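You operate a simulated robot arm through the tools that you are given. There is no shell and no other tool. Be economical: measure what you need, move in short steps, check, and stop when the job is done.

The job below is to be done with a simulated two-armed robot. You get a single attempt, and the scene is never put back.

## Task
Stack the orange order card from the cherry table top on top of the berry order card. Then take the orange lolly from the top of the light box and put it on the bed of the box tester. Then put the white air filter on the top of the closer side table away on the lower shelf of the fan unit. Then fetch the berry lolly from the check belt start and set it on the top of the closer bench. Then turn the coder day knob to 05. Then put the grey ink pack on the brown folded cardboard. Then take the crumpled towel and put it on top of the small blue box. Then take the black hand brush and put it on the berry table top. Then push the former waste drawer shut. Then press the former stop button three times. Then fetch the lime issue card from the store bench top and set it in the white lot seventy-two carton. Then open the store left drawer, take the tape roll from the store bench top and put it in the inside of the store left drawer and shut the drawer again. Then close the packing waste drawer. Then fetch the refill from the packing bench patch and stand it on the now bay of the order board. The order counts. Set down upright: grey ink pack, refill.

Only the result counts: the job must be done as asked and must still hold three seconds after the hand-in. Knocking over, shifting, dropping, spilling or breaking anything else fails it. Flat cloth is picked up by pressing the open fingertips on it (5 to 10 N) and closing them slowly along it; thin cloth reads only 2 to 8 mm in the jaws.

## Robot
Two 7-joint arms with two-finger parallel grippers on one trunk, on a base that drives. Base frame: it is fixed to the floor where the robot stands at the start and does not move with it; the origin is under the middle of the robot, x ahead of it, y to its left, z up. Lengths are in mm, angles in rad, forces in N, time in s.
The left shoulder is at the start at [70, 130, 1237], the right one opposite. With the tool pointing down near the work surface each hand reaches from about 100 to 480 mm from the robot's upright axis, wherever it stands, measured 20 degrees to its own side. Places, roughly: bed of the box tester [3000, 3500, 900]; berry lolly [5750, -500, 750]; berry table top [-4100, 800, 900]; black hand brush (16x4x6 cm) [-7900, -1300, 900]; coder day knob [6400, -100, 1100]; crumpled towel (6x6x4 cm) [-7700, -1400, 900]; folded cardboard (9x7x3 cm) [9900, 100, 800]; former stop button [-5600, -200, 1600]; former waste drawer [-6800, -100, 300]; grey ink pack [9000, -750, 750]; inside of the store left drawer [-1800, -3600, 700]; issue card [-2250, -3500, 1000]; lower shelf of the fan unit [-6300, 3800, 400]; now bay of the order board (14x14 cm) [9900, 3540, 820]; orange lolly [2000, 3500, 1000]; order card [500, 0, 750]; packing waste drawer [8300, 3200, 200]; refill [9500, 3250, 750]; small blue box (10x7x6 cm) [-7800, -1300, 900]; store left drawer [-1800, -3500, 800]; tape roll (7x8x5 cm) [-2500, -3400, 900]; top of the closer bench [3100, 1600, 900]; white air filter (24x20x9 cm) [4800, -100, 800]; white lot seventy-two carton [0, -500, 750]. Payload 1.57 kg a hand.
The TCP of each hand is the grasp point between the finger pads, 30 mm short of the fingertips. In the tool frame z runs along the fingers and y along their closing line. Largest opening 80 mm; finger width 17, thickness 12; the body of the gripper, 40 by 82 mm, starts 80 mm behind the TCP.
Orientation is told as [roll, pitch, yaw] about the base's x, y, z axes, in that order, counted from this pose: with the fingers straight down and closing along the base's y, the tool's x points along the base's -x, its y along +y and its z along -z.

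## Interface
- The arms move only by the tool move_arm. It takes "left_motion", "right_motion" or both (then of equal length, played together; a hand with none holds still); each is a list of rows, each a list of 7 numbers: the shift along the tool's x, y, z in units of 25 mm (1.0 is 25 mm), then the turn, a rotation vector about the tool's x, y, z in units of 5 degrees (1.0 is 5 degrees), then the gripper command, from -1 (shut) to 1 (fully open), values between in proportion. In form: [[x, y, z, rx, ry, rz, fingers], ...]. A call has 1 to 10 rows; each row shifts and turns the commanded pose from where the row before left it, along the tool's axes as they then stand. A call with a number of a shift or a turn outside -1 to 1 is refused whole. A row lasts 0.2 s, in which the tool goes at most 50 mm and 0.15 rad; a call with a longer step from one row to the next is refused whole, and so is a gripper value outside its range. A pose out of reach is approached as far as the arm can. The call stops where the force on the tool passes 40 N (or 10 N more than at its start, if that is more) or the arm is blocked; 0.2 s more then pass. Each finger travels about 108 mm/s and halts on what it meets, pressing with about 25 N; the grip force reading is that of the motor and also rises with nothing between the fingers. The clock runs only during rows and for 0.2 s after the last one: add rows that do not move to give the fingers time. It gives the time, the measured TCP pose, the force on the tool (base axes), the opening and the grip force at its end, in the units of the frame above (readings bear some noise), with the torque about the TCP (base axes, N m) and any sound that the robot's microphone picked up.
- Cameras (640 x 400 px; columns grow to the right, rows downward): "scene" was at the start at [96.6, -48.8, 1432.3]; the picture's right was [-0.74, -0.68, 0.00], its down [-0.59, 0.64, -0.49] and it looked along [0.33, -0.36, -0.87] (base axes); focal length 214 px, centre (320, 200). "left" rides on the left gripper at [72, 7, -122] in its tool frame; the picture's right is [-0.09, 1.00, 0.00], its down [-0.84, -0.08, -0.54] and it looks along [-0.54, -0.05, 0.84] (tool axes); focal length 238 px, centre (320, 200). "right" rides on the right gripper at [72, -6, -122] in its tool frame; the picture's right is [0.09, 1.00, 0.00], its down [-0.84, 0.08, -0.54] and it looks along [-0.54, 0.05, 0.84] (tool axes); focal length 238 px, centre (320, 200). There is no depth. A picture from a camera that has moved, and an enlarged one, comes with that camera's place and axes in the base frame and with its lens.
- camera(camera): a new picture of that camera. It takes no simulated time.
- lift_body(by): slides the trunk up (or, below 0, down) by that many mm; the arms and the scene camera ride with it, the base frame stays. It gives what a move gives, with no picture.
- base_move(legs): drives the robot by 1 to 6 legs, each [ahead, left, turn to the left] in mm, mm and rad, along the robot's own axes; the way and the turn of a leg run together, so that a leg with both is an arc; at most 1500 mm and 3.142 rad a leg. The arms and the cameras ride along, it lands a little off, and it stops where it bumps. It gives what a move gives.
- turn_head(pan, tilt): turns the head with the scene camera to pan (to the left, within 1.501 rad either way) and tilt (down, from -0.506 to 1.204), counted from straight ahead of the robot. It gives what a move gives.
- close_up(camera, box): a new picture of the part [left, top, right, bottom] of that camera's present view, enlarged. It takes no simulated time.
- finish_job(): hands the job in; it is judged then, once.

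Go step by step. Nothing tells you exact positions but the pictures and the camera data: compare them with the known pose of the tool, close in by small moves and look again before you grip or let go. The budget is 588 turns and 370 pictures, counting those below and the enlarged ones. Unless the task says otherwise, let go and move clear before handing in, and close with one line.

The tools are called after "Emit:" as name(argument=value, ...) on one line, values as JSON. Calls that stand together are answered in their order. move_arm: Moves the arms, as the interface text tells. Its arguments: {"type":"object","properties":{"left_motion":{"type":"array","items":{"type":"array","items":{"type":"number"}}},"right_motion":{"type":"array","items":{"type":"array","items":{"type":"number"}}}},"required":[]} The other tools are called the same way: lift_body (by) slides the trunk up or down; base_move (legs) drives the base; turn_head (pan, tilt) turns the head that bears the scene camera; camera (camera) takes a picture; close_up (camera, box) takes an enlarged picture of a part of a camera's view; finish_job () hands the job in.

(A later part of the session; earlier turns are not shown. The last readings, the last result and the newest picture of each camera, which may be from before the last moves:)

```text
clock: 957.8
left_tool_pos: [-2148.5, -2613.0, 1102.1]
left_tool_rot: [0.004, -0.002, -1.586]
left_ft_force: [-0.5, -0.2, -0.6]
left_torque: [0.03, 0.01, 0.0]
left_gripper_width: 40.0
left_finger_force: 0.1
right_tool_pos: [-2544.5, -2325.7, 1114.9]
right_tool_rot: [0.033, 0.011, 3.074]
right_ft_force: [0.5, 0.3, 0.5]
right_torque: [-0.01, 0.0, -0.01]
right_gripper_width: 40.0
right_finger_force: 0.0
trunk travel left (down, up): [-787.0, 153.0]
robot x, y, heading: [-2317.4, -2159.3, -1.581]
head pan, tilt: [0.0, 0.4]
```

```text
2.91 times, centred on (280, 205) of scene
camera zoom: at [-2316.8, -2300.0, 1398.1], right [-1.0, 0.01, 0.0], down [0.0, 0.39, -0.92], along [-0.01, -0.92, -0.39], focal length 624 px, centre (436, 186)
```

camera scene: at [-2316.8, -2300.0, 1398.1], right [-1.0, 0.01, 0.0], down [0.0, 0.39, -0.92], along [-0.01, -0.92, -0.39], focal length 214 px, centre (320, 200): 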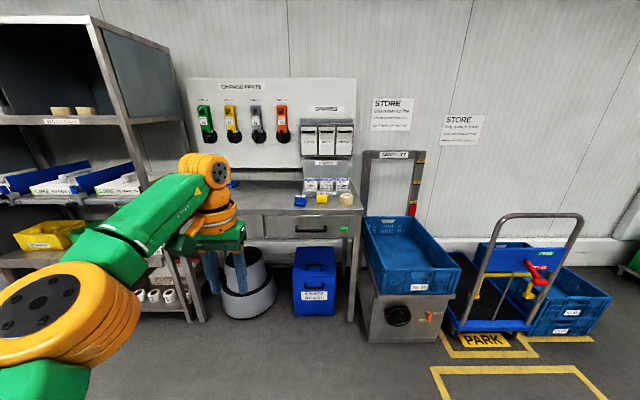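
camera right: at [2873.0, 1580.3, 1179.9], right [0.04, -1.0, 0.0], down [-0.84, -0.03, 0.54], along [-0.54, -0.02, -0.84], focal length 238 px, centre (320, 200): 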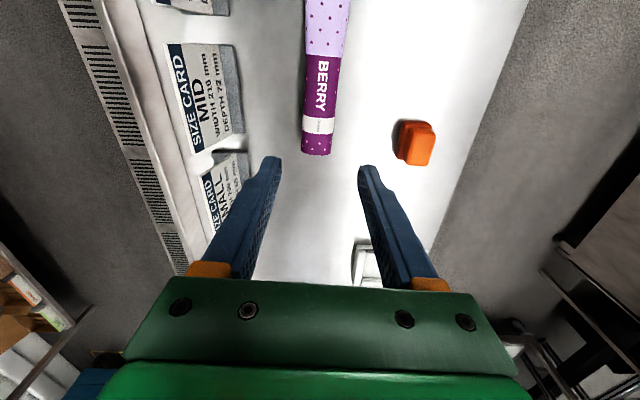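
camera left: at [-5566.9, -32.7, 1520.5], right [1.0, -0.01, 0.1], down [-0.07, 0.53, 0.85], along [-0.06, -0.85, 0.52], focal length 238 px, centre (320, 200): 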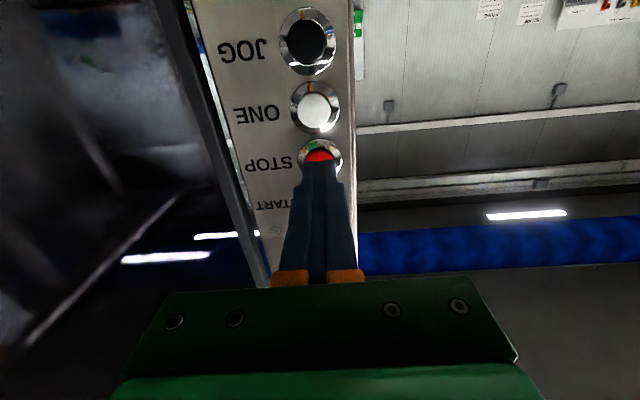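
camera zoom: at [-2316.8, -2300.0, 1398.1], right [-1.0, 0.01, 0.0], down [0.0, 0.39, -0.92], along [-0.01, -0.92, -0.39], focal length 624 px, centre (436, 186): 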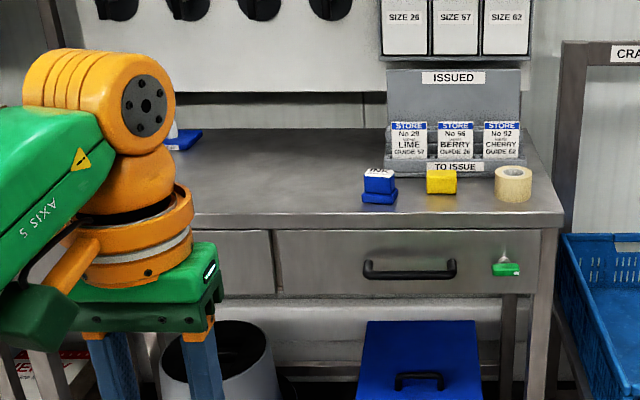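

The LIME, BERRY and CHERRY cards stand in a "TO ISSUE" tray. The lime card is near (-2275, -3530). I'll come closer for a better look.

Emit:
base_move(legs=[[720, 190, 0.01]])

Emit:
turn_head(pan=-0.25, tilt=0.55)

Emit:
camera(camera="scene")

Emit:
close_up(camera="scene", box=[260, 120, 420, 240])

```text
clock: 961.8
left_tool_pos: [-1944.1, -3329.7, 1102.1]
left_tool_rot: [0.006, -0.003, -1.565]
left_ft_force: [0.7, 0.7, -1.1]
left_torque: [-0.04, -0.01, 0.02]
left_gripper_width: 39.9
left_finger_force: 0.0
right_tool_pos: [-2346.5, -3048.5, 1115.4]
right_tool_rot: [0.034, 0.012, 3.094]
right_ft_force: [-0.2, 0.7, 0.2]
right_torque: [-0.02, 0.04, 0.01]
right_gripper_width: 40.2
right_finger_force: 0.0
trunk travel left (down, up): [-787.0, 153.0]
robot x, y, heading: [-2122.0, -2880.3, -1.556]
head pan, tilt: [0.0, 0.4]
```

```text
clock: 962.6
left_tool_pos: [-1944.1, -3329.9, 1101.9]
left_tool_rot: [0.005, -0.001, -1.566]
left_ft_force: [0.4, 0.2, -1.0]
left_torque: [0.02, -0.01, -0.01]
left_gripper_width: 40.2
left_finger_force: 0.0
right_tool_pos: [-2346.8, -3048.6, 1114.6]
right_tool_rot: [0.035, 0.011, 3.091]
right_ft_force: [0.3, 0.0, -0.7]
right_torque: [0.05, 0.05, 0.0]
right_gripper_width: 39.9
right_finger_force: 0.0
trunk travel left (down, up): [-787.0, 153.0]
robot x, y, heading: [-2125.7, -2874.3, -1.556]
head pan, tilt: [-0.25, 0.55]
```

```text
189 pictures are left
camera scene: at [-2141.1, -3014.4, 1384.4], right [-0.97, 0.23, 0.0], down [0.12, 0.51, -0.85], along [-0.2, -0.83, -0.52], focal length 214 px, centre (320, 200)
```

scene: 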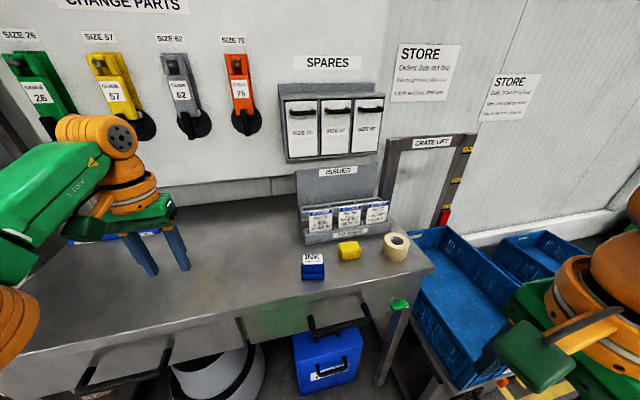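

```text
3.33 times, centred on (340, 180) of scene
camera zoom: at [-2141.1, -3014.4, 1384.4], right [-0.97, 0.23, 0.0], down [0.12, 0.51, -0.85], along [-0.2, -0.83, -0.52], focal length 715 px, centre (253, 267)
```

zoom: 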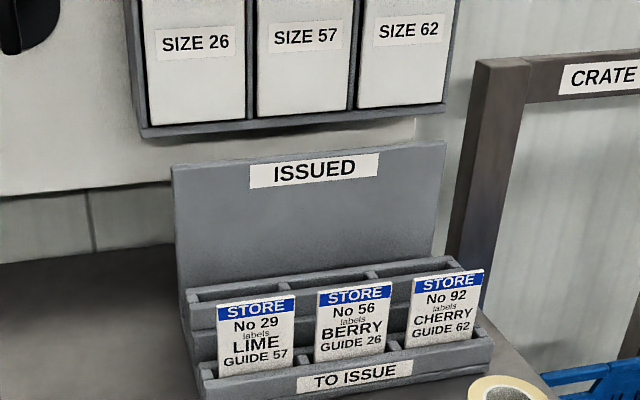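

The lime card's top edge is at about (-2275, -3553, 1010), with the back panel 150 mm behind it, so a straight-down pinch works. I'll move in and bring the right hand above the card.

Emit:
base_move(legs=[[232, 0, -0.015]])

Emit:
move_arm(right_motion=[[0.25, 1, -0.2, 0, 0, 0, -0.2], [0.25, 1, -0.2, 0, 0, 0, -0.2], [0.25, 1, -0.2, 0, 0, 0, -0.2], [0.25, 1, -0.2, 0, 0, 0, -0.2], [0.25, 1, 0, 0, 0, 0, -0.2], [0.25, 1, 0, 0, 0, 0, -0.2], [0.25, 1, 0, 0, 0, 0, -0.2], [0.25, 1, 0, 0, 0, 0, -0.2], [0.25, 1, 0, 0, 0, 0, -0.2], [0, 0.5, 0, 0, 0, 0, -0.2]])

Emit:
camera(camera="right")

```text
clock: 964.3
left_tool_pos: [-1949.2, -3556.8, 1103.3]
left_tool_rot: [0.005, -0.003, -1.581]
left_ft_force: [-0.1, 0.1, -0.1]
left_torque: [0.01, -0.01, 0.03]
left_gripper_width: 40.1
left_finger_force: 0.2
right_tool_pos: [-2348.5, -3271.5, 1114.8]
right_tool_rot: [0.035, 0.012, 3.079]
right_ft_force: [0.2, -0.7, 0.0]
right_torque: [-0.01, -0.01, -0.01]
right_gripper_width: 40.0
right_finger_force: 0.1
trunk travel left (down, up): [-787.0, 153.0]
robot x, y, heading: [-2117.8, -3102.3, -1.572]
head pan, tilt: [-0.25, 0.55]
```

```text
clock: 966.5
left_tool_pos: [-1949.5, -3560.0, 1101.7]
left_tool_rot: [0.005, -0.003, -1.579]
left_ft_force: [0.4, -0.8, -0.6]
left_torque: [0.05, -0.01, 0.03]
left_gripper_width: 39.7
left_finger_force: 0.1
right_tool_pos: [-2312.2, -3499.0, 1141.1]
right_tool_rot: [0.034, 0.01, 3.076]
right_ft_force: [0.8, -0.5, 0.7]
right_torque: [0.02, -0.01, 0.01]
right_gripper_width: 32.1
right_finger_force: 0.0
right hand out of reach, approached as far as the arm can: row 9, 10
trunk travel left (down, up): [-787.0, 153.0]
robot x, y, heading: [-2122.5, -3104.8, -1.573]
head pan, tilt: [-0.25, 0.55]
```

```text
187 pictures are left
camera right: at [-2243.1, -3492.3, 1263.3], right [0.03, -1.0, 0.03], down [-0.84, 0.0, 0.54], along [-0.53, -0.04, -0.84], focal length 238 px, centre (320, 200)
```

right: 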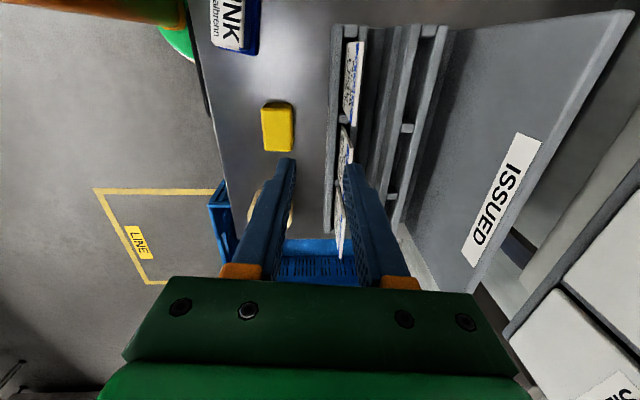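

Emit:
base_move(legs=[[22, 0, 0]])

Emit:
move_arm(right_motion=[[0.9, 0, 0.5, 0, 0, 0, -0.2], [0.8, 0, 0.8, 0, 0, 0, -0.2], [0, 0.3, 0.6, 0, 0, 0, -0.2], [0, 0, 0, 0, 0, 0, -0.2]])

Emit:
camera(camera="right")

Emit:
close_up(camera="scene", box=[280, 100, 440, 220])

```text
clock: 967.3
left_tool_pos: [-1949.5, -3577.9, 1104.8]
left_tool_rot: [0.005, -0.007, -1.583]
left_ft_force: [-0.4, 0.1, -0.1]
left_torque: [-0.02, 0.0, 0.02]
left_gripper_width: 40.0
left_finger_force: 0.1
right_tool_pos: [-2312.5, -3516.7, 1143.6]
right_tool_rot: [0.039, 0.012, 3.079]
right_ft_force: [0.0, 0.2, 0.0]
right_torque: [-0.06, -0.05, 0.0]
right_gripper_width: 32.0
right_finger_force: 0.0
trunk travel left (down, up): [-787.0, 153.0]
robot x, y, heading: [-2125.1, -3129.2, -1.572]
head pan, tilt: [-0.25, 0.55]
```

```text
clock: 968.3
left_tool_pos: [-1949.8, -3583.2, 1101.2]
left_tool_rot: [0.004, -0.001, -1.582]
left_ft_force: [0.0, 0.3, -1.0]
left_torque: [0.0, -0.01, -0.04]
left_gripper_width: 39.9
left_finger_force: 0.0
right_tool_pos: [-2278.7, -3523.6, 1090.3]
right_tool_rot: [0.034, 0.012, 3.078]
right_ft_force: [0.8, -0.2, 1.1]
right_torque: [0.0, 0.03, 0.01]
right_gripper_width: 32.1
right_finger_force: 0.1
right hand out of reach, approached as far as the arm can: row 1, 2
trunk travel left (down, up): [-787.0, 153.0]
robot x, y, heading: [-2119.1, -3125.7, -1.575]
head pan, tilt: [-0.25, 0.55]
```

```text
186 pictures are left
camera right: at [-2208.8, -3517.8, 1213.2], right [0.03, -1.0, 0.04], down [-0.85, -0.01, 0.53], along [-0.53, -0.05, -0.84], focal length 238 px, centre (320, 200)
```

right: 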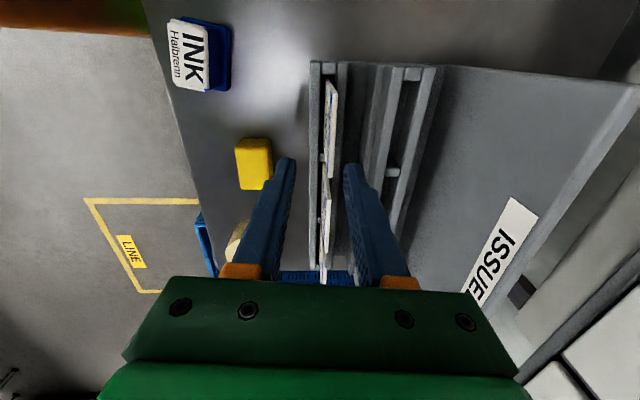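

```text
3.33 times, centred on (360, 160) of scene
camera zoom: at [-2141.9, -3264.7, 1384.3], right [-0.97, 0.25, 0.0], down [0.13, 0.51, -0.85], along [-0.21, -0.83, -0.52], focal length 715 px, centre (187, 333)
```

zoom: 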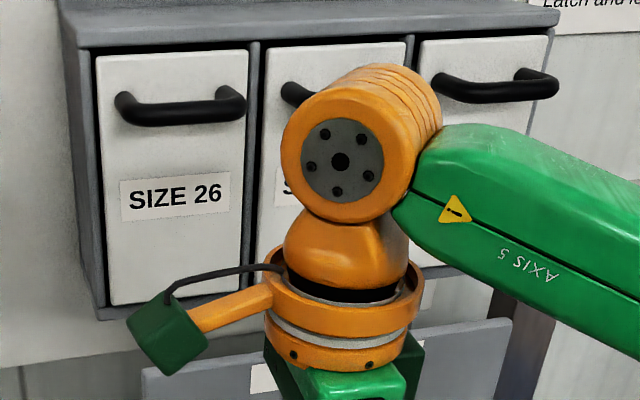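

Emit:
move_arm(right_motion=[[0.2, 0.28, 0.3, 0.39, 0, 0, -0.2], [0.2, 0.28, 0.5, 0, 0, 0, -0.2], [0, 0, 0.8, 0, 0, 0, -0.2], [0, 0, 0.8, 0, 0, 0, -0.2], [0, 0, 0, 0, 0, 0, -0.2]])

Emit:
camera(camera="right")

```text
clock: 969.5
left_tool_pos: [-1950.1, -3583.2, 1101.8]
left_tool_rot: [0.006, -0.002, -1.582]
left_ft_force: [-0.7, -0.1, 0.4]
left_torque: [-0.05, 0.03, 0.04]
left_gripper_width: 40.0
left_finger_force: 0.0
right_tool_pos: [-2279.9, -3528.0, 1026.8]
right_tool_rot: [0.0, 0.012, 3.079]
right_ft_force: [0.7, 0.1, 0.2]
right_torque: [0.02, -0.01, 0.03]
right_gripper_width: 32.4
right_finger_force: 0.1
right hand out of reach, approached as far as the arm can: row 1, 2
trunk travel left (down, up): [-787.0, 153.0]
robot x, y, heading: [-2118.2, -3129.3, -1.569]
head pan, tilt: [-0.25, 0.55]
```

```text
184 pictures are left
camera right: at [-2210.7, -3525.4, 1149.7], right [0.03, -1.0, 0.0], down [-0.85, -0.02, 0.53], along [-0.53, -0.02, -0.85], focal length 238 px, centre (320, 200)
```

right: 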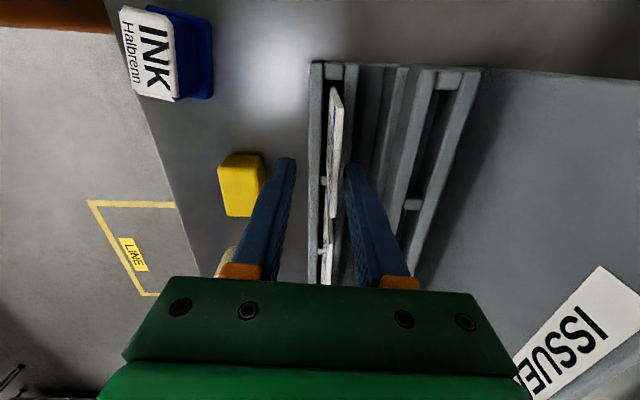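

Emit:
move_arm(right_motion=[[0, 0, -1, 0, 0, 0, -0.2], [0, 0, -0.2, 0, 0, 0, -0.2]])

Emit:
base_move(legs=[[0, 0, 0.06]])

Emit:
camera(camera="right")

```text
clock: 970.1
left_tool_pos: [-1949.4, -3583.5, 1101.9]
left_tool_rot: [0.006, -0.001, -1.581]
left_ft_force: [0.7, 0.2, 0.6]
left_torque: [0.01, -0.01, 0.01]
left_gripper_width: 40.1
left_finger_force: 0.2
right_tool_pos: [-2280.6, -3528.7, 1057.5]
right_tool_rot: [0.001, 0.01, 3.079]
right_ft_force: [0.5, 0.8, -0.2]
right_torque: [0.01, 0.03, -0.04]
right_gripper_width: 32.1
right_finger_force: 0.0
trunk travel left (down, up): [-787.0, 153.0]
robot x, y, heading: [-2122.0, -3127.9, -1.572]
head pan, tilt: [-0.25, 0.55]
```

```text
clock: 970.9
left_tool_pos: [-1925.2, -3571.0, 1102.6]
left_tool_rot: [0.004, -0.002, -1.522]
left_ft_force: [0.0, 0.2, 1.1]
left_torque: [-0.01, -0.06, 0.03]
left_gripper_width: 40.1
left_finger_force: 0.0
right_tool_pos: [-2257.0, -3537.8, 1056.7]
right_tool_rot: [-0.001, 0.013, 3.135]
right_ft_force: [-0.2, 0.3, -0.5]
right_torque: [-0.03, 0.0, -0.02]
right_gripper_width: 32.3
right_finger_force: 0.0
trunk travel left (down, up): [-787.0, 153.0]
robot x, y, heading: [-2124.1, -3125.4, -1.515]
head pan, tilt: [-0.25, 0.55]
```

```text
183 pictures are left
camera right: at [-2189.7, -3530.1, 1180.0], right [0.09, -1.0, 0.0], down [-0.84, -0.07, 0.53], along [-0.53, -0.05, -0.85], focal length 238 px, centre (320, 200)
```

right: 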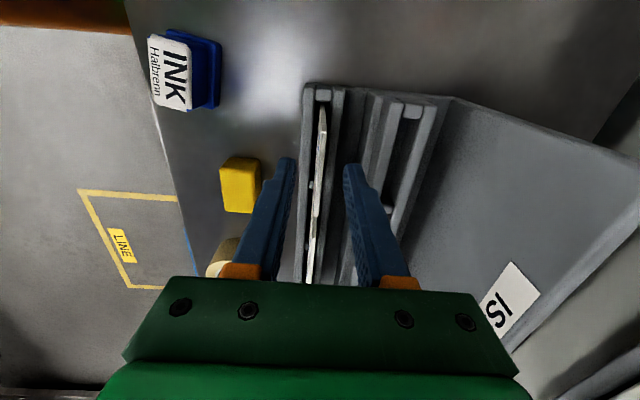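

The card is centered between the fingers. I'll descend to the grip height.

Emit:
move_arm(right_motion=[[0, 0, 0.8, 0, 0, 0, -0.2], [0, 0, 0.8, 0, 0, 0, -0.2], [0, 0, 0.5, 0, 0, 0, -0.2], [0, 0, 0.2, 0, 0, 0, -0.2], [0, 0, 0, 0, 0, 0, -0.2]])

Emit:
camera(camera="right")

```text
clock: 972.1
left_tool_pos: [-1924.9, -3572.9, 1101.7]
left_tool_rot: [0.006, 0.0, -1.522]
left_ft_force: [0.3, -0.3, -0.1]
left_torque: [0.02, 0.03, -0.03]
left_gripper_width: 39.8
left_finger_force: 0.1
right_tool_pos: [-2255.5, -3535.5, 999.9]
right_tool_rot: [0.0, 0.014, 3.136]
right_ft_force: [0.2, 0.0, -1.1]
right_torque: [-0.02, 0.0, 0.01]
right_gripper_width: 32.0
right_finger_force: 0.0
trunk travel left (down, up): [-787.0, 153.0]
robot x, y, heading: [-2120.0, -3123.5, -1.52]
head pan, tilt: [-0.25, 0.55]
```

```text
182 pictures are left
camera right: at [-2186.6, -3530.0, 1123.2], right [0.09, -1.0, 0.0], down [-0.84, -0.07, 0.53], along [-0.53, -0.05, -0.85], focal length 238 px, centre (320, 200)
```

right: 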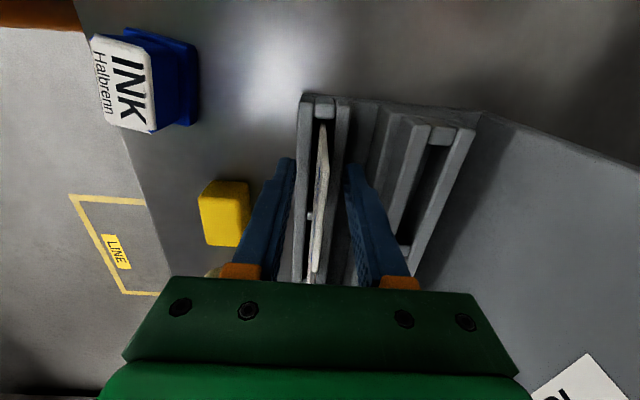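

Positioned well. I'll close on the card.

Emit:
move_arm(right_motion=[[0, 0, 0, 0, 0, 0, -0.5], [0, 0, 0, 0, 0, 0, -0.8], [0, 0, 0, 0, 0, 0, -1], [0, 0, 0, 0, 0, 0, -1], [0, 0, 0, 0, 0, 0, -1]])

Emit:
move_arm(right_motion=[[0, 0, -0.4, 0, 0, 0, -1], [0, 0, -0.8, 0, 0, 0, -1], [0, 0, -1, 0, 0, 0, -1], [0, 0, -1, 0, 0, 0, -1], [0, 0, -1, 0, 0, 0, -1]])

Emit:
camera(camera="right")

```text
clock: 973.3
left_tool_pos: [-1923.9, -3571.6, 1102.1]
left_tool_rot: [0.004, -0.003, -1.522]
left_ft_force: [-0.1, -0.3, -0.8]
left_torque: [-0.03, 0.01, 0.01]
left_gripper_width: 40.1
left_finger_force: 0.2
right_tool_pos: [-2256.0, -3538.2, 1000.7]
right_tool_rot: [0.0, 0.013, 3.136]
right_ft_force: [1.2, 0.3, 0.4]
right_torque: [0.04, -0.01, 0.0]
right_gripper_width: 4.2
right_finger_force: 24.6
trunk travel left (down, up): [-787.0, 153.0]
robot x, y, heading: [-2122.4, -3123.7, -1.516]
head pan, tilt: [-0.25, 0.55]
```

```text
clock: 974.5
left_tool_pos: [-1924.2, -3571.8, 1103.1]
left_tool_rot: [0.005, -0.003, -1.522]
left_ft_force: [-0.4, 0.5, -0.3]
left_torque: [0.0, 0.04, -0.03]
left_gripper_width: 40.1
left_finger_force: 0.1
right_tool_pos: [-2260.8, -3534.4, 1083.9]
right_tool_rot: [0.003, 0.011, 3.136]
right_ft_force: [-0.2, 0.4, -0.6]
right_torque: [0.02, -0.04, 0.02]
right_gripper_width: 4.1
right_finger_force: 25.1
right hand out of reach, approached as far as the arm can: row 4, 5
trunk travel left (down, up): [-787.0, 153.0]
robot x, y, heading: [-2120.8, -3126.1, -1.515]
head pan, tilt: [-0.25, 0.55]
```

```text
181 pictures are left
camera right: at [-2192.3, -3527.7, 1207.2], right [0.09, -1.0, 0.0], down [-0.84, -0.07, 0.53], along [-0.53, -0.05, -0.85], focal length 238 px, centre (320, 200)
```

right: 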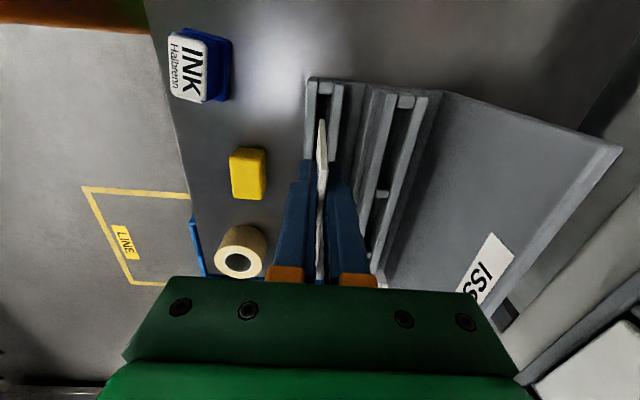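

The lime card is held. I'll raise it, back off and look toward the cartons near (0, -500).

Emit:
lift_body(by=60)

Emit:
base_move(legs=[[-900, 0, 0], [0, 0, 1.6]])

Emit:
turn_head(pan=0.6, tilt=0.2)

Emit:
camera(camera="scene")

```text
clock: 975.5
left_tool_pos: [-1924.0, -3571.7, 1162.8]
left_tool_rot: [0.004, -0.002, -1.523]
left_ft_force: [-0.3, 1.6, -0.4]
left_torque: [-0.03, -0.01, 0.03]
left_gripper_width: 40.1
left_finger_force: 0.1
right_tool_pos: [-2260.8, -3535.7, 1143.4]
right_tool_rot: [0.001, 0.013, 3.136]
right_ft_force: [-0.5, 0.6, -0.5]
right_torque: [0.0, 0.0, 0.01]
right_gripper_width: 4.1
right_finger_force: 24.8
trunk travel left (down, up): [-847.0, 93.0]
robot x, y, heading: [-2120.8, -3125.9, -1.515]
head pan, tilt: [-0.25, 0.55]
```

```text
clock: 984.2
left_tool_pos: [-1734.1, -2011.5, 1161.7]
left_tool_rot: [0.005, -0.001, 0.096]
left_ft_force: [0.5, -0.3, -0.1]
left_torque: [0.0, 0.01, -0.05]
left_gripper_width: 40.0
left_finger_force: 0.0
right_tool_pos: [-1755.9, -2350.2, 1143.4]
right_tool_rot: [0.001, 0.012, -1.527]
right_ft_force: [0.1, -1.1, -1.3]
right_torque: [0.0, 0.03, -0.01]
right_gripper_width: 4.1
right_finger_force: 24.7
trunk travel left (down, up): [-847.0, 93.0]
robot x, y, heading: [-2169.3, -2229.1, 0.106]
head pan, tilt: [-0.25, 0.55]
```

```text
clock: 985.4
left_tool_pos: [-1734.8, -2011.0, 1162.5]
left_tool_rot: [0.005, -0.001, 0.096]
left_ft_force: [-0.3, 0.0, -0.2]
left_torque: [0.02, 0.01, 0.01]
left_gripper_width: 39.9
left_finger_force: 0.1
right_tool_pos: [-1755.6, -2350.4, 1142.9]
right_tool_rot: [0.004, 0.012, -1.526]
right_ft_force: [-0.9, 0.5, -1.2]
right_torque: [-0.01, 0.01, 0.0]
right_gripper_width: 4.4
right_finger_force: 24.7
trunk travel left (down, up): [-847.0, 93.0]
robot x, y, heading: [-2168.3, -2225.7, 0.103]
head pan, tilt: [0.6, 0.201]
```

```text
180 pictures are left
camera scene: at [-2047.2, -2164.6, 1476.6], right [0.65, -0.76, 0.0], down [-0.15, -0.13, -0.98], along [0.75, 0.63, -0.2], focal length 214 px, centre (320, 200)
```

scene: 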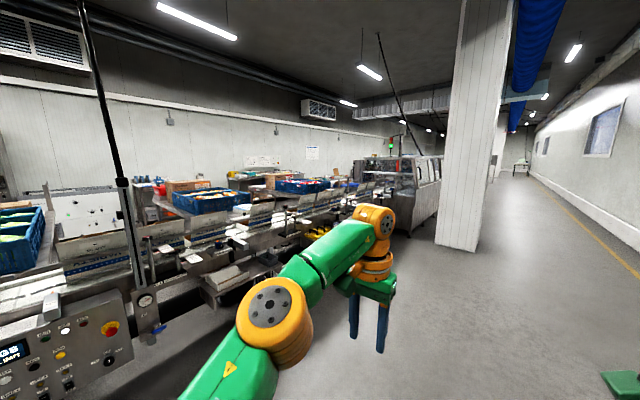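

The carton line can be reached from this south side. I'll drive along to x≈0 and face it.

Emit:
base_move(legs=[[1450, -80, -0.1], [600, 0, 0], [0, 0, 1.567]])

Emit:
turn_head(pan=0, tilt=0.35)

Emit:
camera(camera="scene")

```text
clock: 999.5
left_tool_pos: [-281.1, -1770.3, 1162.3]
left_tool_rot: [0.006, -0.001, 1.582]
left_ft_force: [0.0, -0.1, 0.4]
left_torque: [-0.01, 0.02, 0.04]
left_gripper_width: 40.0
left_finger_force: 0.1
right_tool_pos: [54.6, -1819.2, 1143.3]
right_tool_rot: [0.002, 0.011, -0.041]
right_ft_force: [0.6, -0.9, -0.4]
right_torque: [0.03, 0.02, -0.01]
right_gripper_width: 3.9
right_finger_force: 24.9
trunk travel left (down, up): [-847.0, 93.0]
robot x, y, heading: [-96.6, -2223.2, 1.592]
head pan, tilt: [0.6, 0.201]
```

```text
clock: 1000.5
left_tool_pos: [-279.9, -1769.9, 1162.4]
left_tool_rot: [0.006, -0.004, 1.584]
left_ft_force: [1.5, 0.6, 0.5]
left_torque: [0.0, -0.02, -0.02]
left_gripper_width: 39.9
left_finger_force: 0.1
right_tool_pos: [55.1, -1819.5, 1144.2]
right_tool_rot: [0.001, 0.012, -0.042]
right_ft_force: [0.9, -0.6, 0.1]
right_torque: [0.0, 0.03, -0.02]
right_gripper_width: 4.2
right_finger_force: 25.0
trunk travel left (down, up): [-847.0, 93.0]
robot x, y, heading: [-99.0, -2222.7, 1.59]
head pan, tilt: [0.0, 0.351]
```

```text
179 pictures are left
camera scene: at [-100.5, -2079.2, 1462.6], right [1.0, 0.02, 0.0], down [0.01, -0.34, -0.94], along [-0.02, 0.94, -0.34], focal length 214 px, centre (320, 200)
```

scene: 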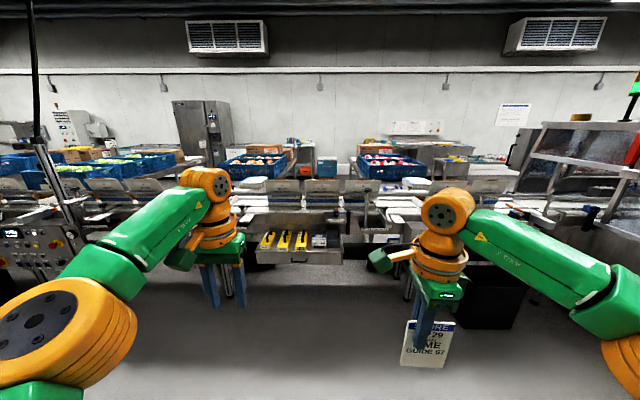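

Emit:
close_up(camera="scene", box=[200, 140, 440, 290])

```text
2.67 times, centred on (320, 215) of scene
camera zoom: at [-100.5, -2079.2, 1462.6], right [1.0, 0.02, 0.0], down [0.01, -0.34, -0.94], along [-0.02, 0.94, -0.34], focal length 572 px, centre (320, 160)
```

zoom: 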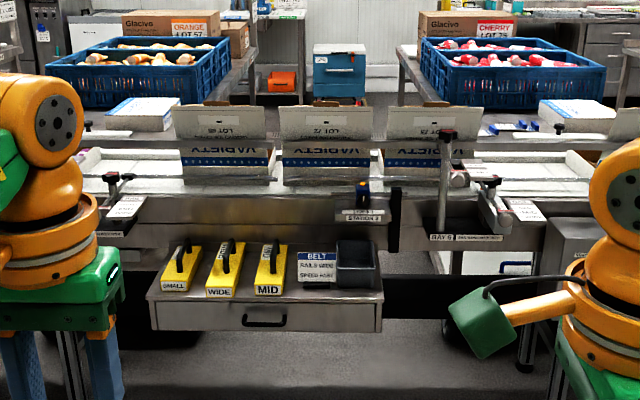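

Emit:
close_up(camera="scene", box=[250, 170, 400, 220])

```text
4.27 times, centred on (325, 195) of scene
camera zoom: at [-100.5, -2079.2, 1462.6], right [1.0, 0.02, 0.0], down [0.01, -0.34, -0.94], along [-0.02, 0.94, -0.34], focal length 915 px, centre (299, 221)
```

zoom: 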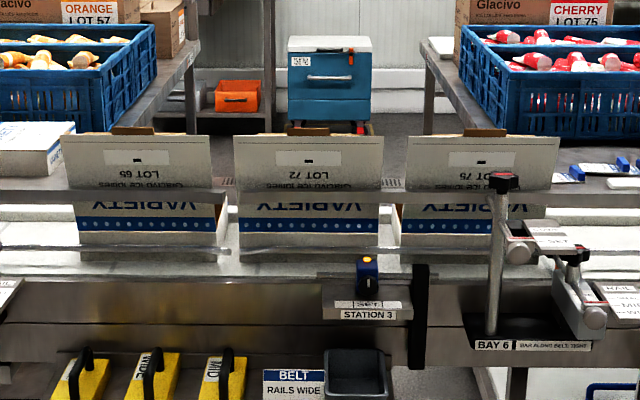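

The middle carton is LOT 72, near x≈-105, and its lid stands on this side, so it must be filled from the north. I'll drive around the west end to the north side.

Emit:
base_move(legs=[[0, 0, 1.552], [1500, 0, 0], [1500, 0, 0], [1300, 0, 0]])

Emit:
base_move(legs=[[1450, 0, 0], [1450, 0, 0], [1450, 0, 0]])

```text
clock: 1024.5
left_tool_pos: [-4768.7, -2302.3, 1161.7]
left_tool_rot: [0.002, -0.003, 3.107]
left_ft_force: [0.8, 0.2, -0.7]
left_torque: [0.0, -0.01, -0.01]
left_gripper_width: 40.0
left_finger_force: 0.0
right_tool_pos: [-4704.2, -1969.0, 1144.1]
right_tool_rot: [0.003, 0.013, 1.483]
right_ft_force: [0.0, 0.8, -0.7]
right_torque: [-0.01, 0.01, -0.01]
right_gripper_width: 4.1
right_finger_force: 24.7
trunk travel left (down, up): [-847.0, 93.0]
robot x, y, heading: [-4310.9, -2141.3, 3.117]
head pan, tilt: [0.0, 0.351]
```

```text
clock: 1045.3
left_tool_pos: [-9133.6, -2074.9, 1162.0]
left_tool_rot: [0.005, -0.001, 3.077]
left_ft_force: [-0.3, 0.5, 0.0]
left_torque: [0.02, 0.03, 0.01]
left_gripper_width: 39.8
left_finger_force: 0.0
right_tool_pos: [-9059.9, -1746.1, 1144.7]
right_tool_rot: [0.002, 0.012, 1.452]
right_ft_force: [0.3, 0.4, -0.1]
right_torque: [0.01, 0.0, 0.01]
right_gripper_width: 4.0
right_finger_force: 24.9
trunk travel left (down, up): [-847.0, 93.0]
robot x, y, heading: [-8666.9, -1928.6, 3.083]
head pan, tilt: [0.0, 0.351]
```

Emit:
base_move(legs=[[0, 0, -1.512], [1500, 0, 0], [1500, 0, 0], [1380, 0, 0], [0, 0, -1.571]])

Emit:
base_move(legs=[[1450, 0, 0], [1450, 0, 0], [1450, 0, 0]])

```text
clock: 1073.6
left_tool_pos: [-8236.5, 2582.4, 1161.0]
left_tool_rot: [0.005, -0.002, -0.011]
left_ft_force: [-0.5, 0.2, -0.2]
left_torque: [-0.02, -0.01, 0.03]
left_gripper_width: 39.8
left_finger_force: 0.0
right_tool_pos: [-8293.4, 2248.3, 1144.1]
right_tool_rot: [0.003, 0.012, -1.636]
right_ft_force: [0.3, -0.5, -0.6]
right_torque: [-0.01, 0.02, -0.01]
right_gripper_width: 4.0
right_finger_force: 24.7
trunk travel left (down, up): [-847.0, 93.0]
robot x, y, heading: [-8692.3, 2406.8, -0.0]
head pan, tilt: [0.0, 0.351]
```

```text
clock: 1094.5
left_tool_pos: [-3874.2, 2597.6, 1161.8]
left_tool_rot: [0.005, -0.002, 0.001]
left_ft_force: [-0.5, -0.8, -0.9]
left_torque: [0.01, 0.01, 0.05]
left_gripper_width: 39.8
left_finger_force: 0.2
right_tool_pos: [-3926.4, 2262.2, 1144.1]
right_tool_rot: [0.001, 0.01, -1.623]
right_ft_force: [-0.1, -0.1, -0.9]
right_torque: [0.0, 0.0, 0.01]
right_gripper_width: 4.2
right_finger_force: 24.6
trunk travel left (down, up): [-847.0, 93.0]
robot x, y, heading: [-4330.1, 2425.0, 0.009]
head pan, tilt: [0.0, 0.351]
```

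Emit:
base_move(legs=[[1395, 0, 0], [1395, 0, 0], [1390, 0, 0], [0, 0, -1.58]])

Emit:
turn_head(pan=0, tilt=0.35)

Emit:
camera(camera="scene")

```text
clock: 1118.4
left_tool_pos: [49.8, 1982.3, 1162.3]
left_tool_rot: [0.005, -0.003, -1.557]
left_ft_force: [-0.3, 0.2, -0.3]
left_torque: [0.0, 0.02, -0.01]
left_gripper_width: 40.1
left_finger_force: 0.1
right_tool_pos: [-284.9, 2029.4, 1144.3]
right_tool_rot: [0.001, 0.011, 3.103]
right_ft_force: [0.1, -0.4, -0.7]
right_torque: [-0.02, 0.02, 0.0]
right_gripper_width: 3.8
right_finger_force: 24.6
trunk travel left (down, up): [-847.0, 93.0]
robot x, y, heading: [-128.4, 2432.7, -1.543]
head pan, tilt: [0.0, 0.351]
```

```text
clock: 1119.0
left_tool_pos: [49.5, 1982.8, 1163.7]
left_tool_rot: [0.005, -0.001, -1.555]
left_ft_force: [-0.1, 0.0, -0.7]
left_torque: [0.02, 0.0, -0.03]
left_gripper_width: 40.1
left_finger_force: 0.1
right_tool_pos: [-286.1, 2031.1, 1143.4]
right_tool_rot: [0.001, 0.013, 3.102]
right_ft_force: [0.4, 0.4, -0.2]
right_torque: [-0.02, 0.01, 0.01]
right_gripper_width: 4.2
right_finger_force: 24.5
trunk travel left (down, up): [-847.0, 93.0]
robot x, y, heading: [-134.7, 2432.2, -1.552]
head pan, tilt: [0.0, 0.351]
```

```text
176 pictures are left
camera scene: at [-127.3, 2289.7, 1462.6], right [-1.0, -0.02, 0.0], down [-0.01, 0.34, -0.94], along [0.02, -0.94, -0.34], focal length 214 px, centre (320, 200)
```

scene: 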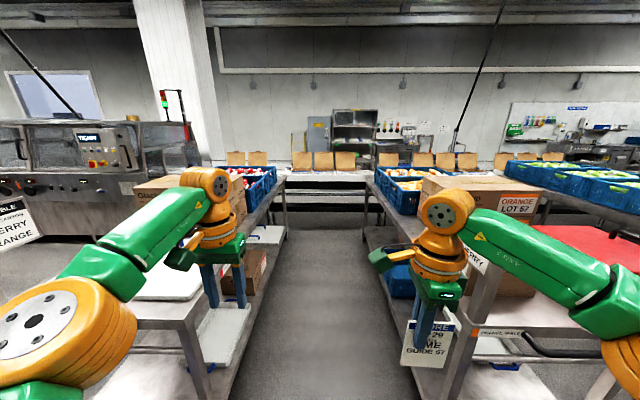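

Emit:
lift_body(by=85)

Emit:
base_move(legs=[[0, -20, -0.02], [1300, 0, 0]])

Emit:
camera(camera="scene")

```text
clock: 1120.2
left_tool_pos: [50.8, 1981.7, 1247.2]
left_tool_rot: [0.006, -0.001, -1.559]
left_ft_force: [-1.2, -0.5, -0.1]
left_torque: [-0.03, 0.0, -0.02]
left_gripper_width: 40.1
left_finger_force: 0.1
right_tool_pos: [-286.5, 2029.6, 1229.3]
right_tool_rot: [0.0, 0.012, 3.103]
right_ft_force: [-0.8, -0.4, -0.2]
right_torque: [0.0, -0.01, -0.03]
right_gripper_width: 4.2
right_finger_force: 24.9
trunk travel left (down, up): [-932.0, 8.0]
robot x, y, heading: [-134.9, 2431.3, -1.552]
head pan, tilt: [0.0, 0.351]
```

```text
clock: 1127.0
left_tool_pos: [39.3, 715.1, 1247.5]
left_tool_rot: [0.005, -0.002, -1.562]
left_ft_force: [-0.1, 0.0, 0.4]
left_torque: [-0.03, 0.02, 0.0]
left_gripper_width: 40.2
left_finger_force: 0.1
right_tool_pos: [-297.3, 765.6, 1230.9]
right_tool_rot: [0.002, 0.012, 3.095]
right_ft_force: [-0.5, 0.5, -0.6]
right_torque: [-0.01, 0.01, -0.01]
right_gripper_width: 4.2
right_finger_force: 24.8
trunk travel left (down, up): [-932.0, 8.0]
robot x, y, heading: [-143.4, 1163.8, -1.555]
head pan, tilt: [0.0, 0.351]
```

```text
175 pictures are left
camera scene: at [-137.2, 1025.1, 1547.7], right [-1.0, -0.02, 0.0], down [-0.01, 0.34, -0.94], along [0.01, -0.94, -0.34], focal length 214 px, centre (320, 200)
```

scene: 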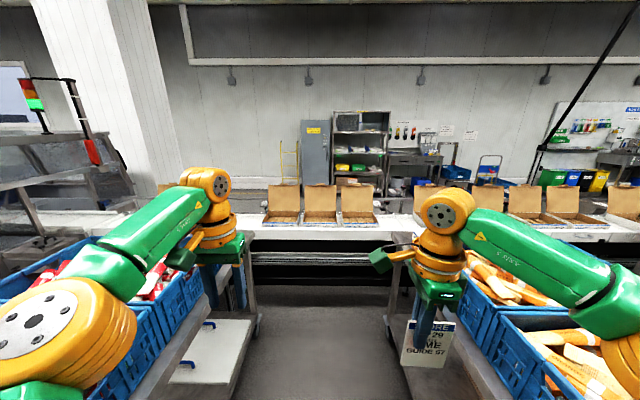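

Emit:
base_move(legs=[[850, 0, -0.015], [200, 130, 0]])

Emit:
turn_head(pan=-0.3, tilt=0.75)

Emit:
camera(camera="scene")

```text
clock: 1132.8
left_tool_pos: [178.4, -317.9, 1249.3]
left_tool_rot: [0.007, -0.006, -1.563]
left_ft_force: [0.3, 0.3, -0.4]
left_torque: [-0.03, -0.02, 0.02]
left_gripper_width: 40.0
left_finger_force: 0.1
right_tool_pos: [-156.1, -267.1, 1230.3]
right_tool_rot: [0.006, 0.014, 3.095]
right_ft_force: [-0.5, -0.8, -1.1]
right_torque: [-0.01, -0.04, 0.01]
right_gripper_width: 4.1
right_finger_force: 24.8
trunk travel left (down, up): [-932.0, 8.0]
robot x, y, heading: [3.2, 127.1, -1.561]
head pan, tilt: [0.0, 0.351]
```

```text
clock: 1133.7
left_tool_pos: [182.0, -320.0, 1246.7]
left_tool_rot: [0.005, -0.003, -1.564]
left_ft_force: [-0.2, -0.3, -0.4]
left_torque: [0.0, -0.01, 0.0]
left_gripper_width: 39.9
left_finger_force: 0.1
right_tool_pos: [-153.9, -271.8, 1227.9]
right_tool_rot: [0.002, 0.013, 3.095]
right_ft_force: [0.8, 0.6, -0.2]
right_torque: [0.0, 0.0, -0.01]
right_gripper_width: 4.1
right_finger_force: 25.0
trunk travel left (down, up): [-932.0, 8.0]
robot x, y, heading: [4.5, 131.8, -1.556]
head pan, tilt: [-0.3, 0.75]
```

```text
174 pictures are left
camera scene: at [-18.4, 0.4, 1512.0], right [-0.96, 0.28, 0.0], down [0.19, 0.65, -0.73], along [-0.21, -0.7, -0.68], focal length 214 px, centre (320, 200)
```

scene: 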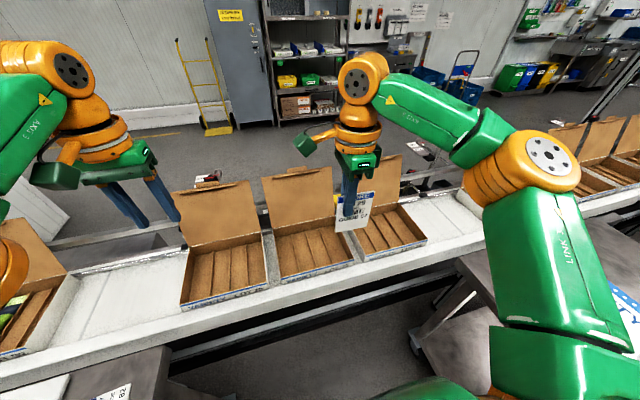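

Emit:
close_up(camera="scene", box=[160, 140, 450, 330])

```text
2.11 times, centred on (305, 235) of scene
camera zoom: at [-18.4, 0.4, 1512.0], right [-0.96, 0.28, 0.0], down [0.19, 0.65, -0.73], along [-0.21, -0.7, -0.68], focal length 452 px, centre (352, 126)
```

zoom: 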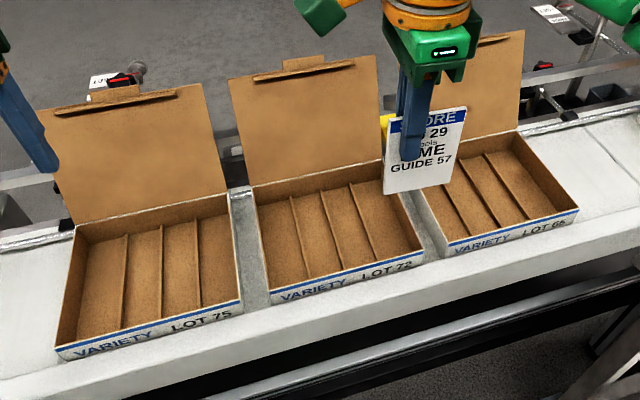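

LOT 72 is the middle carton, open with four long compartments. I'll turn the card 90° so it can stand in a compartment, and move over it.

Emit:
move_arm(right_motion=[[0, 0, 0, 0, 0, -1, -1], [0, 0, 0, 0, 0, -1, -1], [0, 0, 0, 0, 0, -1, -1], [0, 0, 0, 0, 0, -1, -1], [0, 0, 0, 0, 0, -1, -1], [0, 0, 0, 0, 0, -1, -1], [0, 0, 0, 0, 0, -1, -1], [0, 0, 0, 0, 0, -1, -1], [0, 0, 0, 0, 0, -1, -1], [0, 0, 0, 0, 0, -1, -1]])

Emit:
move_arm(right_motion=[[0, 0, 0, 0, 0, -1, -1], [0, 0, 0, 0, 0, -1, -1], [0, 0, 0, 0, 0, -1, -1], [0, 0, 0, 0, 0, -1, -1], [0, 0, 0, 0, 0, -1, -1], [0, 0, 0, 0, 0, -1, -1], [0, 0, 0, 0, 0, -1, -1], [0, 0, 0, 0, 0, -1, -1], [0, 0, 0, 0, 0, -0.7, -1]])

Emit:
base_move(legs=[[150, 0, -0.015]])

Emit:
camera(camera="right")

```text
clock: 1135.9
left_tool_pos: [180.9, -320.7, 1246.9]
left_tool_rot: [0.006, -0.002, -1.562]
left_ft_force: [0.3, -0.9, -0.8]
left_torque: [0.0, 0.01, 0.03]
left_gripper_width: 40.2
left_finger_force: 0.0
right_tool_pos: [-154.9, -271.5, 1228.7]
right_tool_rot: [0.012, 0.008, -2.315]
right_ft_force: [1.2, 0.4, 0.1]
right_torque: [-0.01, 0.02, 0.01]
right_gripper_width: 4.1
right_finger_force: 25.2
trunk travel left (down, up): [-932.0, 8.0]
robot x, y, heading: [1.7, 130.7, -1.553]
head pan, tilt: [-0.3, 0.75]
```

```text
clock: 1137.9
left_tool_pos: [181.0, -321.9, 1246.9]
left_tool_rot: [0.006, 0.0, -1.564]
left_ft_force: [1.5, -0.6, 0.0]
left_torque: [0.02, -0.01, 0.0]
left_gripper_width: 39.9
left_finger_force: 0.1
right_tool_pos: [-153.7, -270.2, 1228.0]
right_tool_rot: [0.013, -0.001, -1.555]
right_ft_force: [0.4, -0.3, -0.1]
right_torque: [-0.02, -0.02, 0.02]
right_gripper_width: 3.9
right_finger_force: 24.6
trunk travel left (down, up): [-932.0, 8.0]
robot x, y, heading: [0.8, 130.6, -1.555]
head pan, tilt: [-0.3, 0.75]
```

```text
clock: 1139.3
left_tool_pos: [175.2, -469.0, 1248.0]
left_tool_rot: [0.006, -0.006, -1.577]
left_ft_force: [-0.2, -0.2, 0.4]
left_torque: [-0.08, -0.01, 0.01]
left_gripper_width: 39.9
left_finger_force: 0.1
right_tool_pos: [-158.4, -412.0, 1229.7]
right_tool_rot: [0.011, -0.004, -1.57]
right_ft_force: [0.7, -0.1, -0.1]
right_torque: [-0.07, 0.03, 0.01]
right_gripper_width: 3.8
right_finger_force: 25.0
trunk travel left (down, up): [-932.0, 8.0]
robot x, y, heading: [2.2, -17.4, -1.565]
head pan, tilt: [-0.3, 0.75]
```

```text
172 pictures are left
camera right: at [-168.8, -339.1, 1351.7], right [1.0, 0.09, 0.01], down [0.07, -0.83, 0.55], along [0.06, -0.54, -0.84], focal length 238 px, centre (320, 200)
```

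right: 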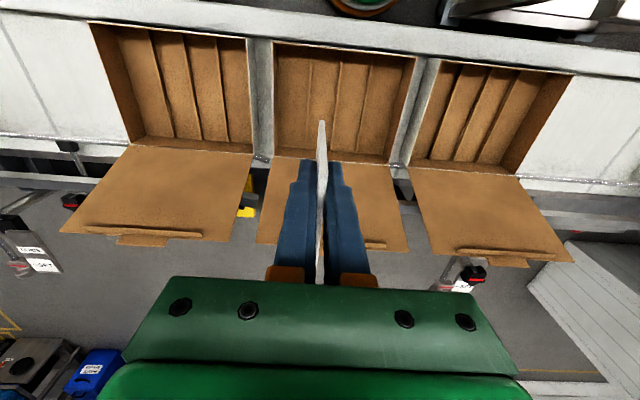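

Emit:
move_arm(left_motion=[[0.8, 0, -0.5, 0, 0, 0, 0], [0.8, 0, -0.5, 0, 0, 0, 0], [0.8, 0, -0.5, 0, 0, 0, 0], [0.8, 0, -0.5, 0, 0, 0, 0], [0.8, 0, -0.5, 0, 0, 0, 0], [0.8, 0, -0.5, 0, 0, 0, 0]], right_motion=[[-0.36, 0.09, 0, 0, 0, 0, -1], [-0.36, 0.09, 0, 0, 0, 0, -1], [-0.36, 0.09, 0, 0, 0, 0, -1], [-0.36, 0.09, 0, 0, 0, 0, -1], [0, 0, 0, 0, 0, 0, -1], [0, 0, 0, 0, 0, 0, -1]])

Emit:
lift_body(by=-250)

Emit:
camera(camera="right")

Emit:
camera(camera="scene")

```text
clock: 1140.7
left_tool_pos: [176.3, -350.9, 1322.3]
left_tool_rot: [0.005, -0.003, -1.578]
left_ft_force: [-0.7, -0.4, 0.4]
left_torque: [0.02, 0.0, 0.02]
left_gripper_width: 40.0
left_finger_force: 0.1
right_tool_pos: [-159.2, -416.5, 1229.2]
right_tool_rot: [0.013, -0.004, -1.571]
right_ft_force: [-0.3, -0.9, -0.8]
right_torque: [-0.04, -0.03, -0.02]
right_gripper_width: 4.0
right_finger_force: 24.5
right hand out of reach, approached as far as the arm can: row 1, 2, 3, 4
trunk travel left (down, up): [-932.0, 8.0]
robot x, y, heading: [4.8, -18.4, -1.571]
head pan, tilt: [-0.3, 0.75]
```

```text
clock: 1143.3
left_tool_pos: [177.4, -352.8, 1072.8]
left_tool_rot: [0.006, -0.002, -1.578]
left_ft_force: [-0.6, 0.7, 0.4]
left_torque: [0.0, 0.0, -0.01]
left_gripper_width: 39.9
left_finger_force: 0.1
right_tool_pos: [-159.6, -416.8, 979.1]
right_tool_rot: [0.01, -0.001, -1.572]
right_ft_force: [0.2, -0.2, 0.6]
right_torque: [0.0, -0.01, 0.01]
right_gripper_width: 4.0
right_finger_force: 24.7
trunk travel left (down, up): [-682.0, 258.0]
robot x, y, heading: [4.4, -19.4, -1.569]
head pan, tilt: [-0.3, 0.75]
```

```text
171 pictures are left
camera right: at [-168.9, -343.8, 1100.4], right [1.0, 0.09, 0.01], down [0.07, -0.84, 0.54], along [0.06, -0.54, -0.84], focal length 238 px, centre (320, 200)
```

right: 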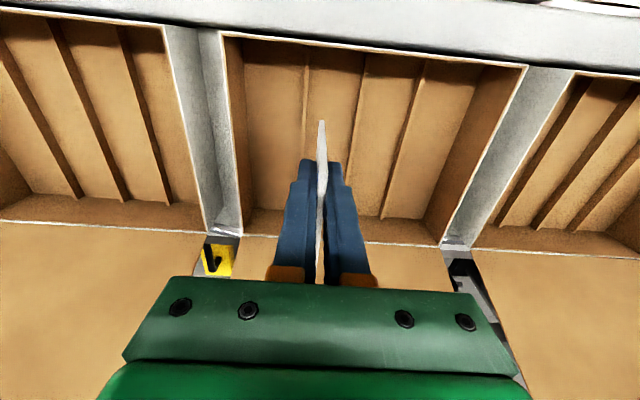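

```text
170 pictures are left
camera scene: at [-19.4, -146.8, 1262.0], right [-0.96, 0.3, 0.0], down [0.2, 0.65, -0.73], along [-0.22, -0.7, -0.68], focal length 214 px, centre (320, 200)
```

scene: 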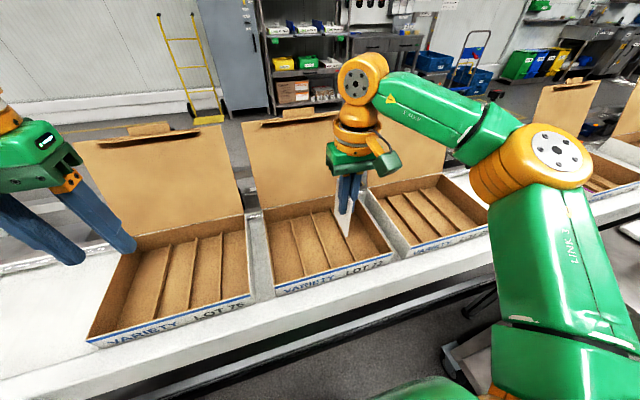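

The dividers are low ridges. I'll shift slightly to center in a compartment and lower the card inside.

Emit:
move_arm(right_motion=[[0, 0.6, 0.4, 0, 0, 0, -1], [0, 0, 0.8, 0, 0, 0, -1], [0, 0, 0.8, 0, 0, 0, -1], [0, 0, 0.6, 0, 0, 0, -1], [0, 0, 0.2, 0, 0, 0, -1], [0, 0, 0.2, 0, 0, 0, -1], [0, 0, 0, 0, 0, 0, -1]])

Emit:
camera(camera="scene")

```text
clock: 1144.9
left_tool_pos: [177.5, -349.8, 1073.7]
left_tool_rot: [0.005, -0.005, -1.578]
left_ft_force: [-0.7, -0.2, 0.0]
left_torque: [0.04, -0.01, 0.0]
left_gripper_width: 40.0
left_finger_force: 0.0
right_tool_pos: [-146.1, -410.4, 902.6]
right_tool_rot: [0.012, -0.007, -1.572]
right_ft_force: [-1.5, -0.7, 19.9]
right_torque: [-0.1, 0.18, 0.08]
right_gripper_width: 4.1
right_finger_force: 25.5
right hand out of reach, approached as far as the arm can: row 1
trunk travel left (down, up): [-682.0, 258.0]
robot x, y, heading: [4.0, -17.5, -1.571]
head pan, tilt: [-0.3, 0.75]
```

```text
169 pictures are left
camera scene: at [-18.6, -143.0, 1262.5], right [-0.96, 0.3, 0.0], down [0.2, 0.65, -0.73], along [-0.22, -0.7, -0.68], focal length 214 px, centre (320, 200)
```

scene: 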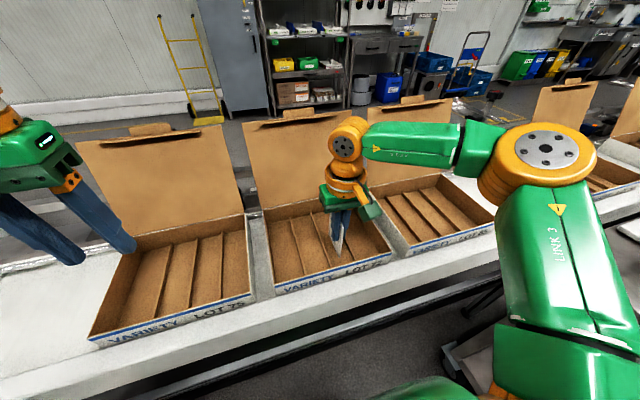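

The card's lower edge is on the carton floor. I'll release it and lift.

Emit:
move_arm(right_motion=[[0, 0, -0.08, 0, 0, 0, -1], [0, 0, 0, 0, 0, 0, -0.6], [0, 0, 0, 0, 0, 0, -0.4], [0, 0, 0, 0, 0, 0, -0.4], [0, 0, -0.4, 0, 0, 0, -0.4], [0, 0, -0.8, 0, 0, 0, -0.4], [0, 0, -1, 0, 0, 0, -0.4], [0, 0, -1, 0, 0, 0, -0.4], [0, 0, -1, 0, 0, 0, -0.4]])

Emit:
camera(camera="right")

Emit:
camera(camera="scene")

```text
clock: 1146.9
left_tool_pos: [176.3, -352.1, 1072.5]
left_tool_rot: [0.007, -0.002, -1.577]
left_ft_force: [-0.4, 0.8, 0.2]
left_torque: [-0.02, -0.01, 0.0]
left_gripper_width: 40.0
left_finger_force: 0.0
right_tool_pos: [-161.9, -402.0, 1011.5]
right_tool_rot: [0.013, -0.002, -1.571]
right_ft_force: [0.5, -0.4, 0.4]
right_torque: [0.02, -0.01, -0.01]
right_gripper_width: 23.9
right_finger_force: 0.0
right hand out of reach, approached as far as the arm can: row 8, 9
trunk travel left (down, up): [-682.0, 258.0]
robot x, y, heading: [5.5, -17.7, -1.569]
head pan, tilt: [-0.3, 0.75]
```

```text
168 pictures are left
camera right: at [-171.3, -328.2, 1134.1], right [1.0, 0.09, 0.01], down [0.07, -0.84, 0.55], along [0.06, -0.54, -0.84], focal length 238 px, centre (320, 200)
```

right: 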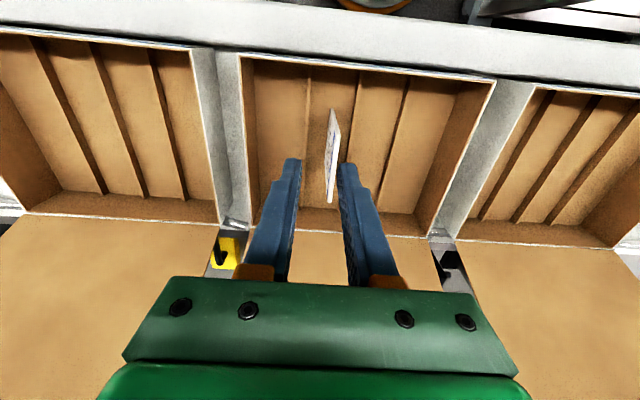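

```text
167 pictures are left
camera scene: at [-19.5, -145.7, 1262.1], right [-0.96, 0.3, 0.0], down [0.2, 0.65, -0.73], along [-0.22, -0.7, -0.68], focal length 214 px, centre (320, 200)
```

scene: 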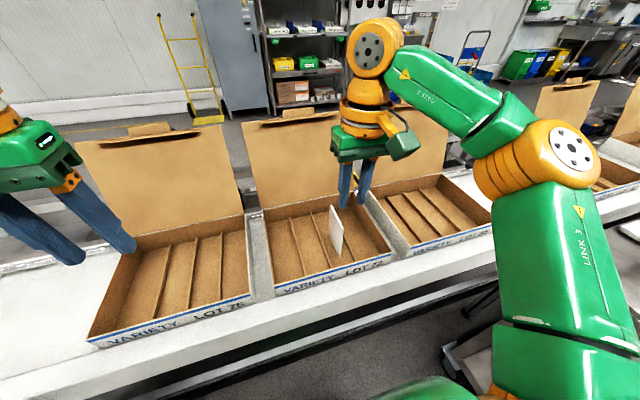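

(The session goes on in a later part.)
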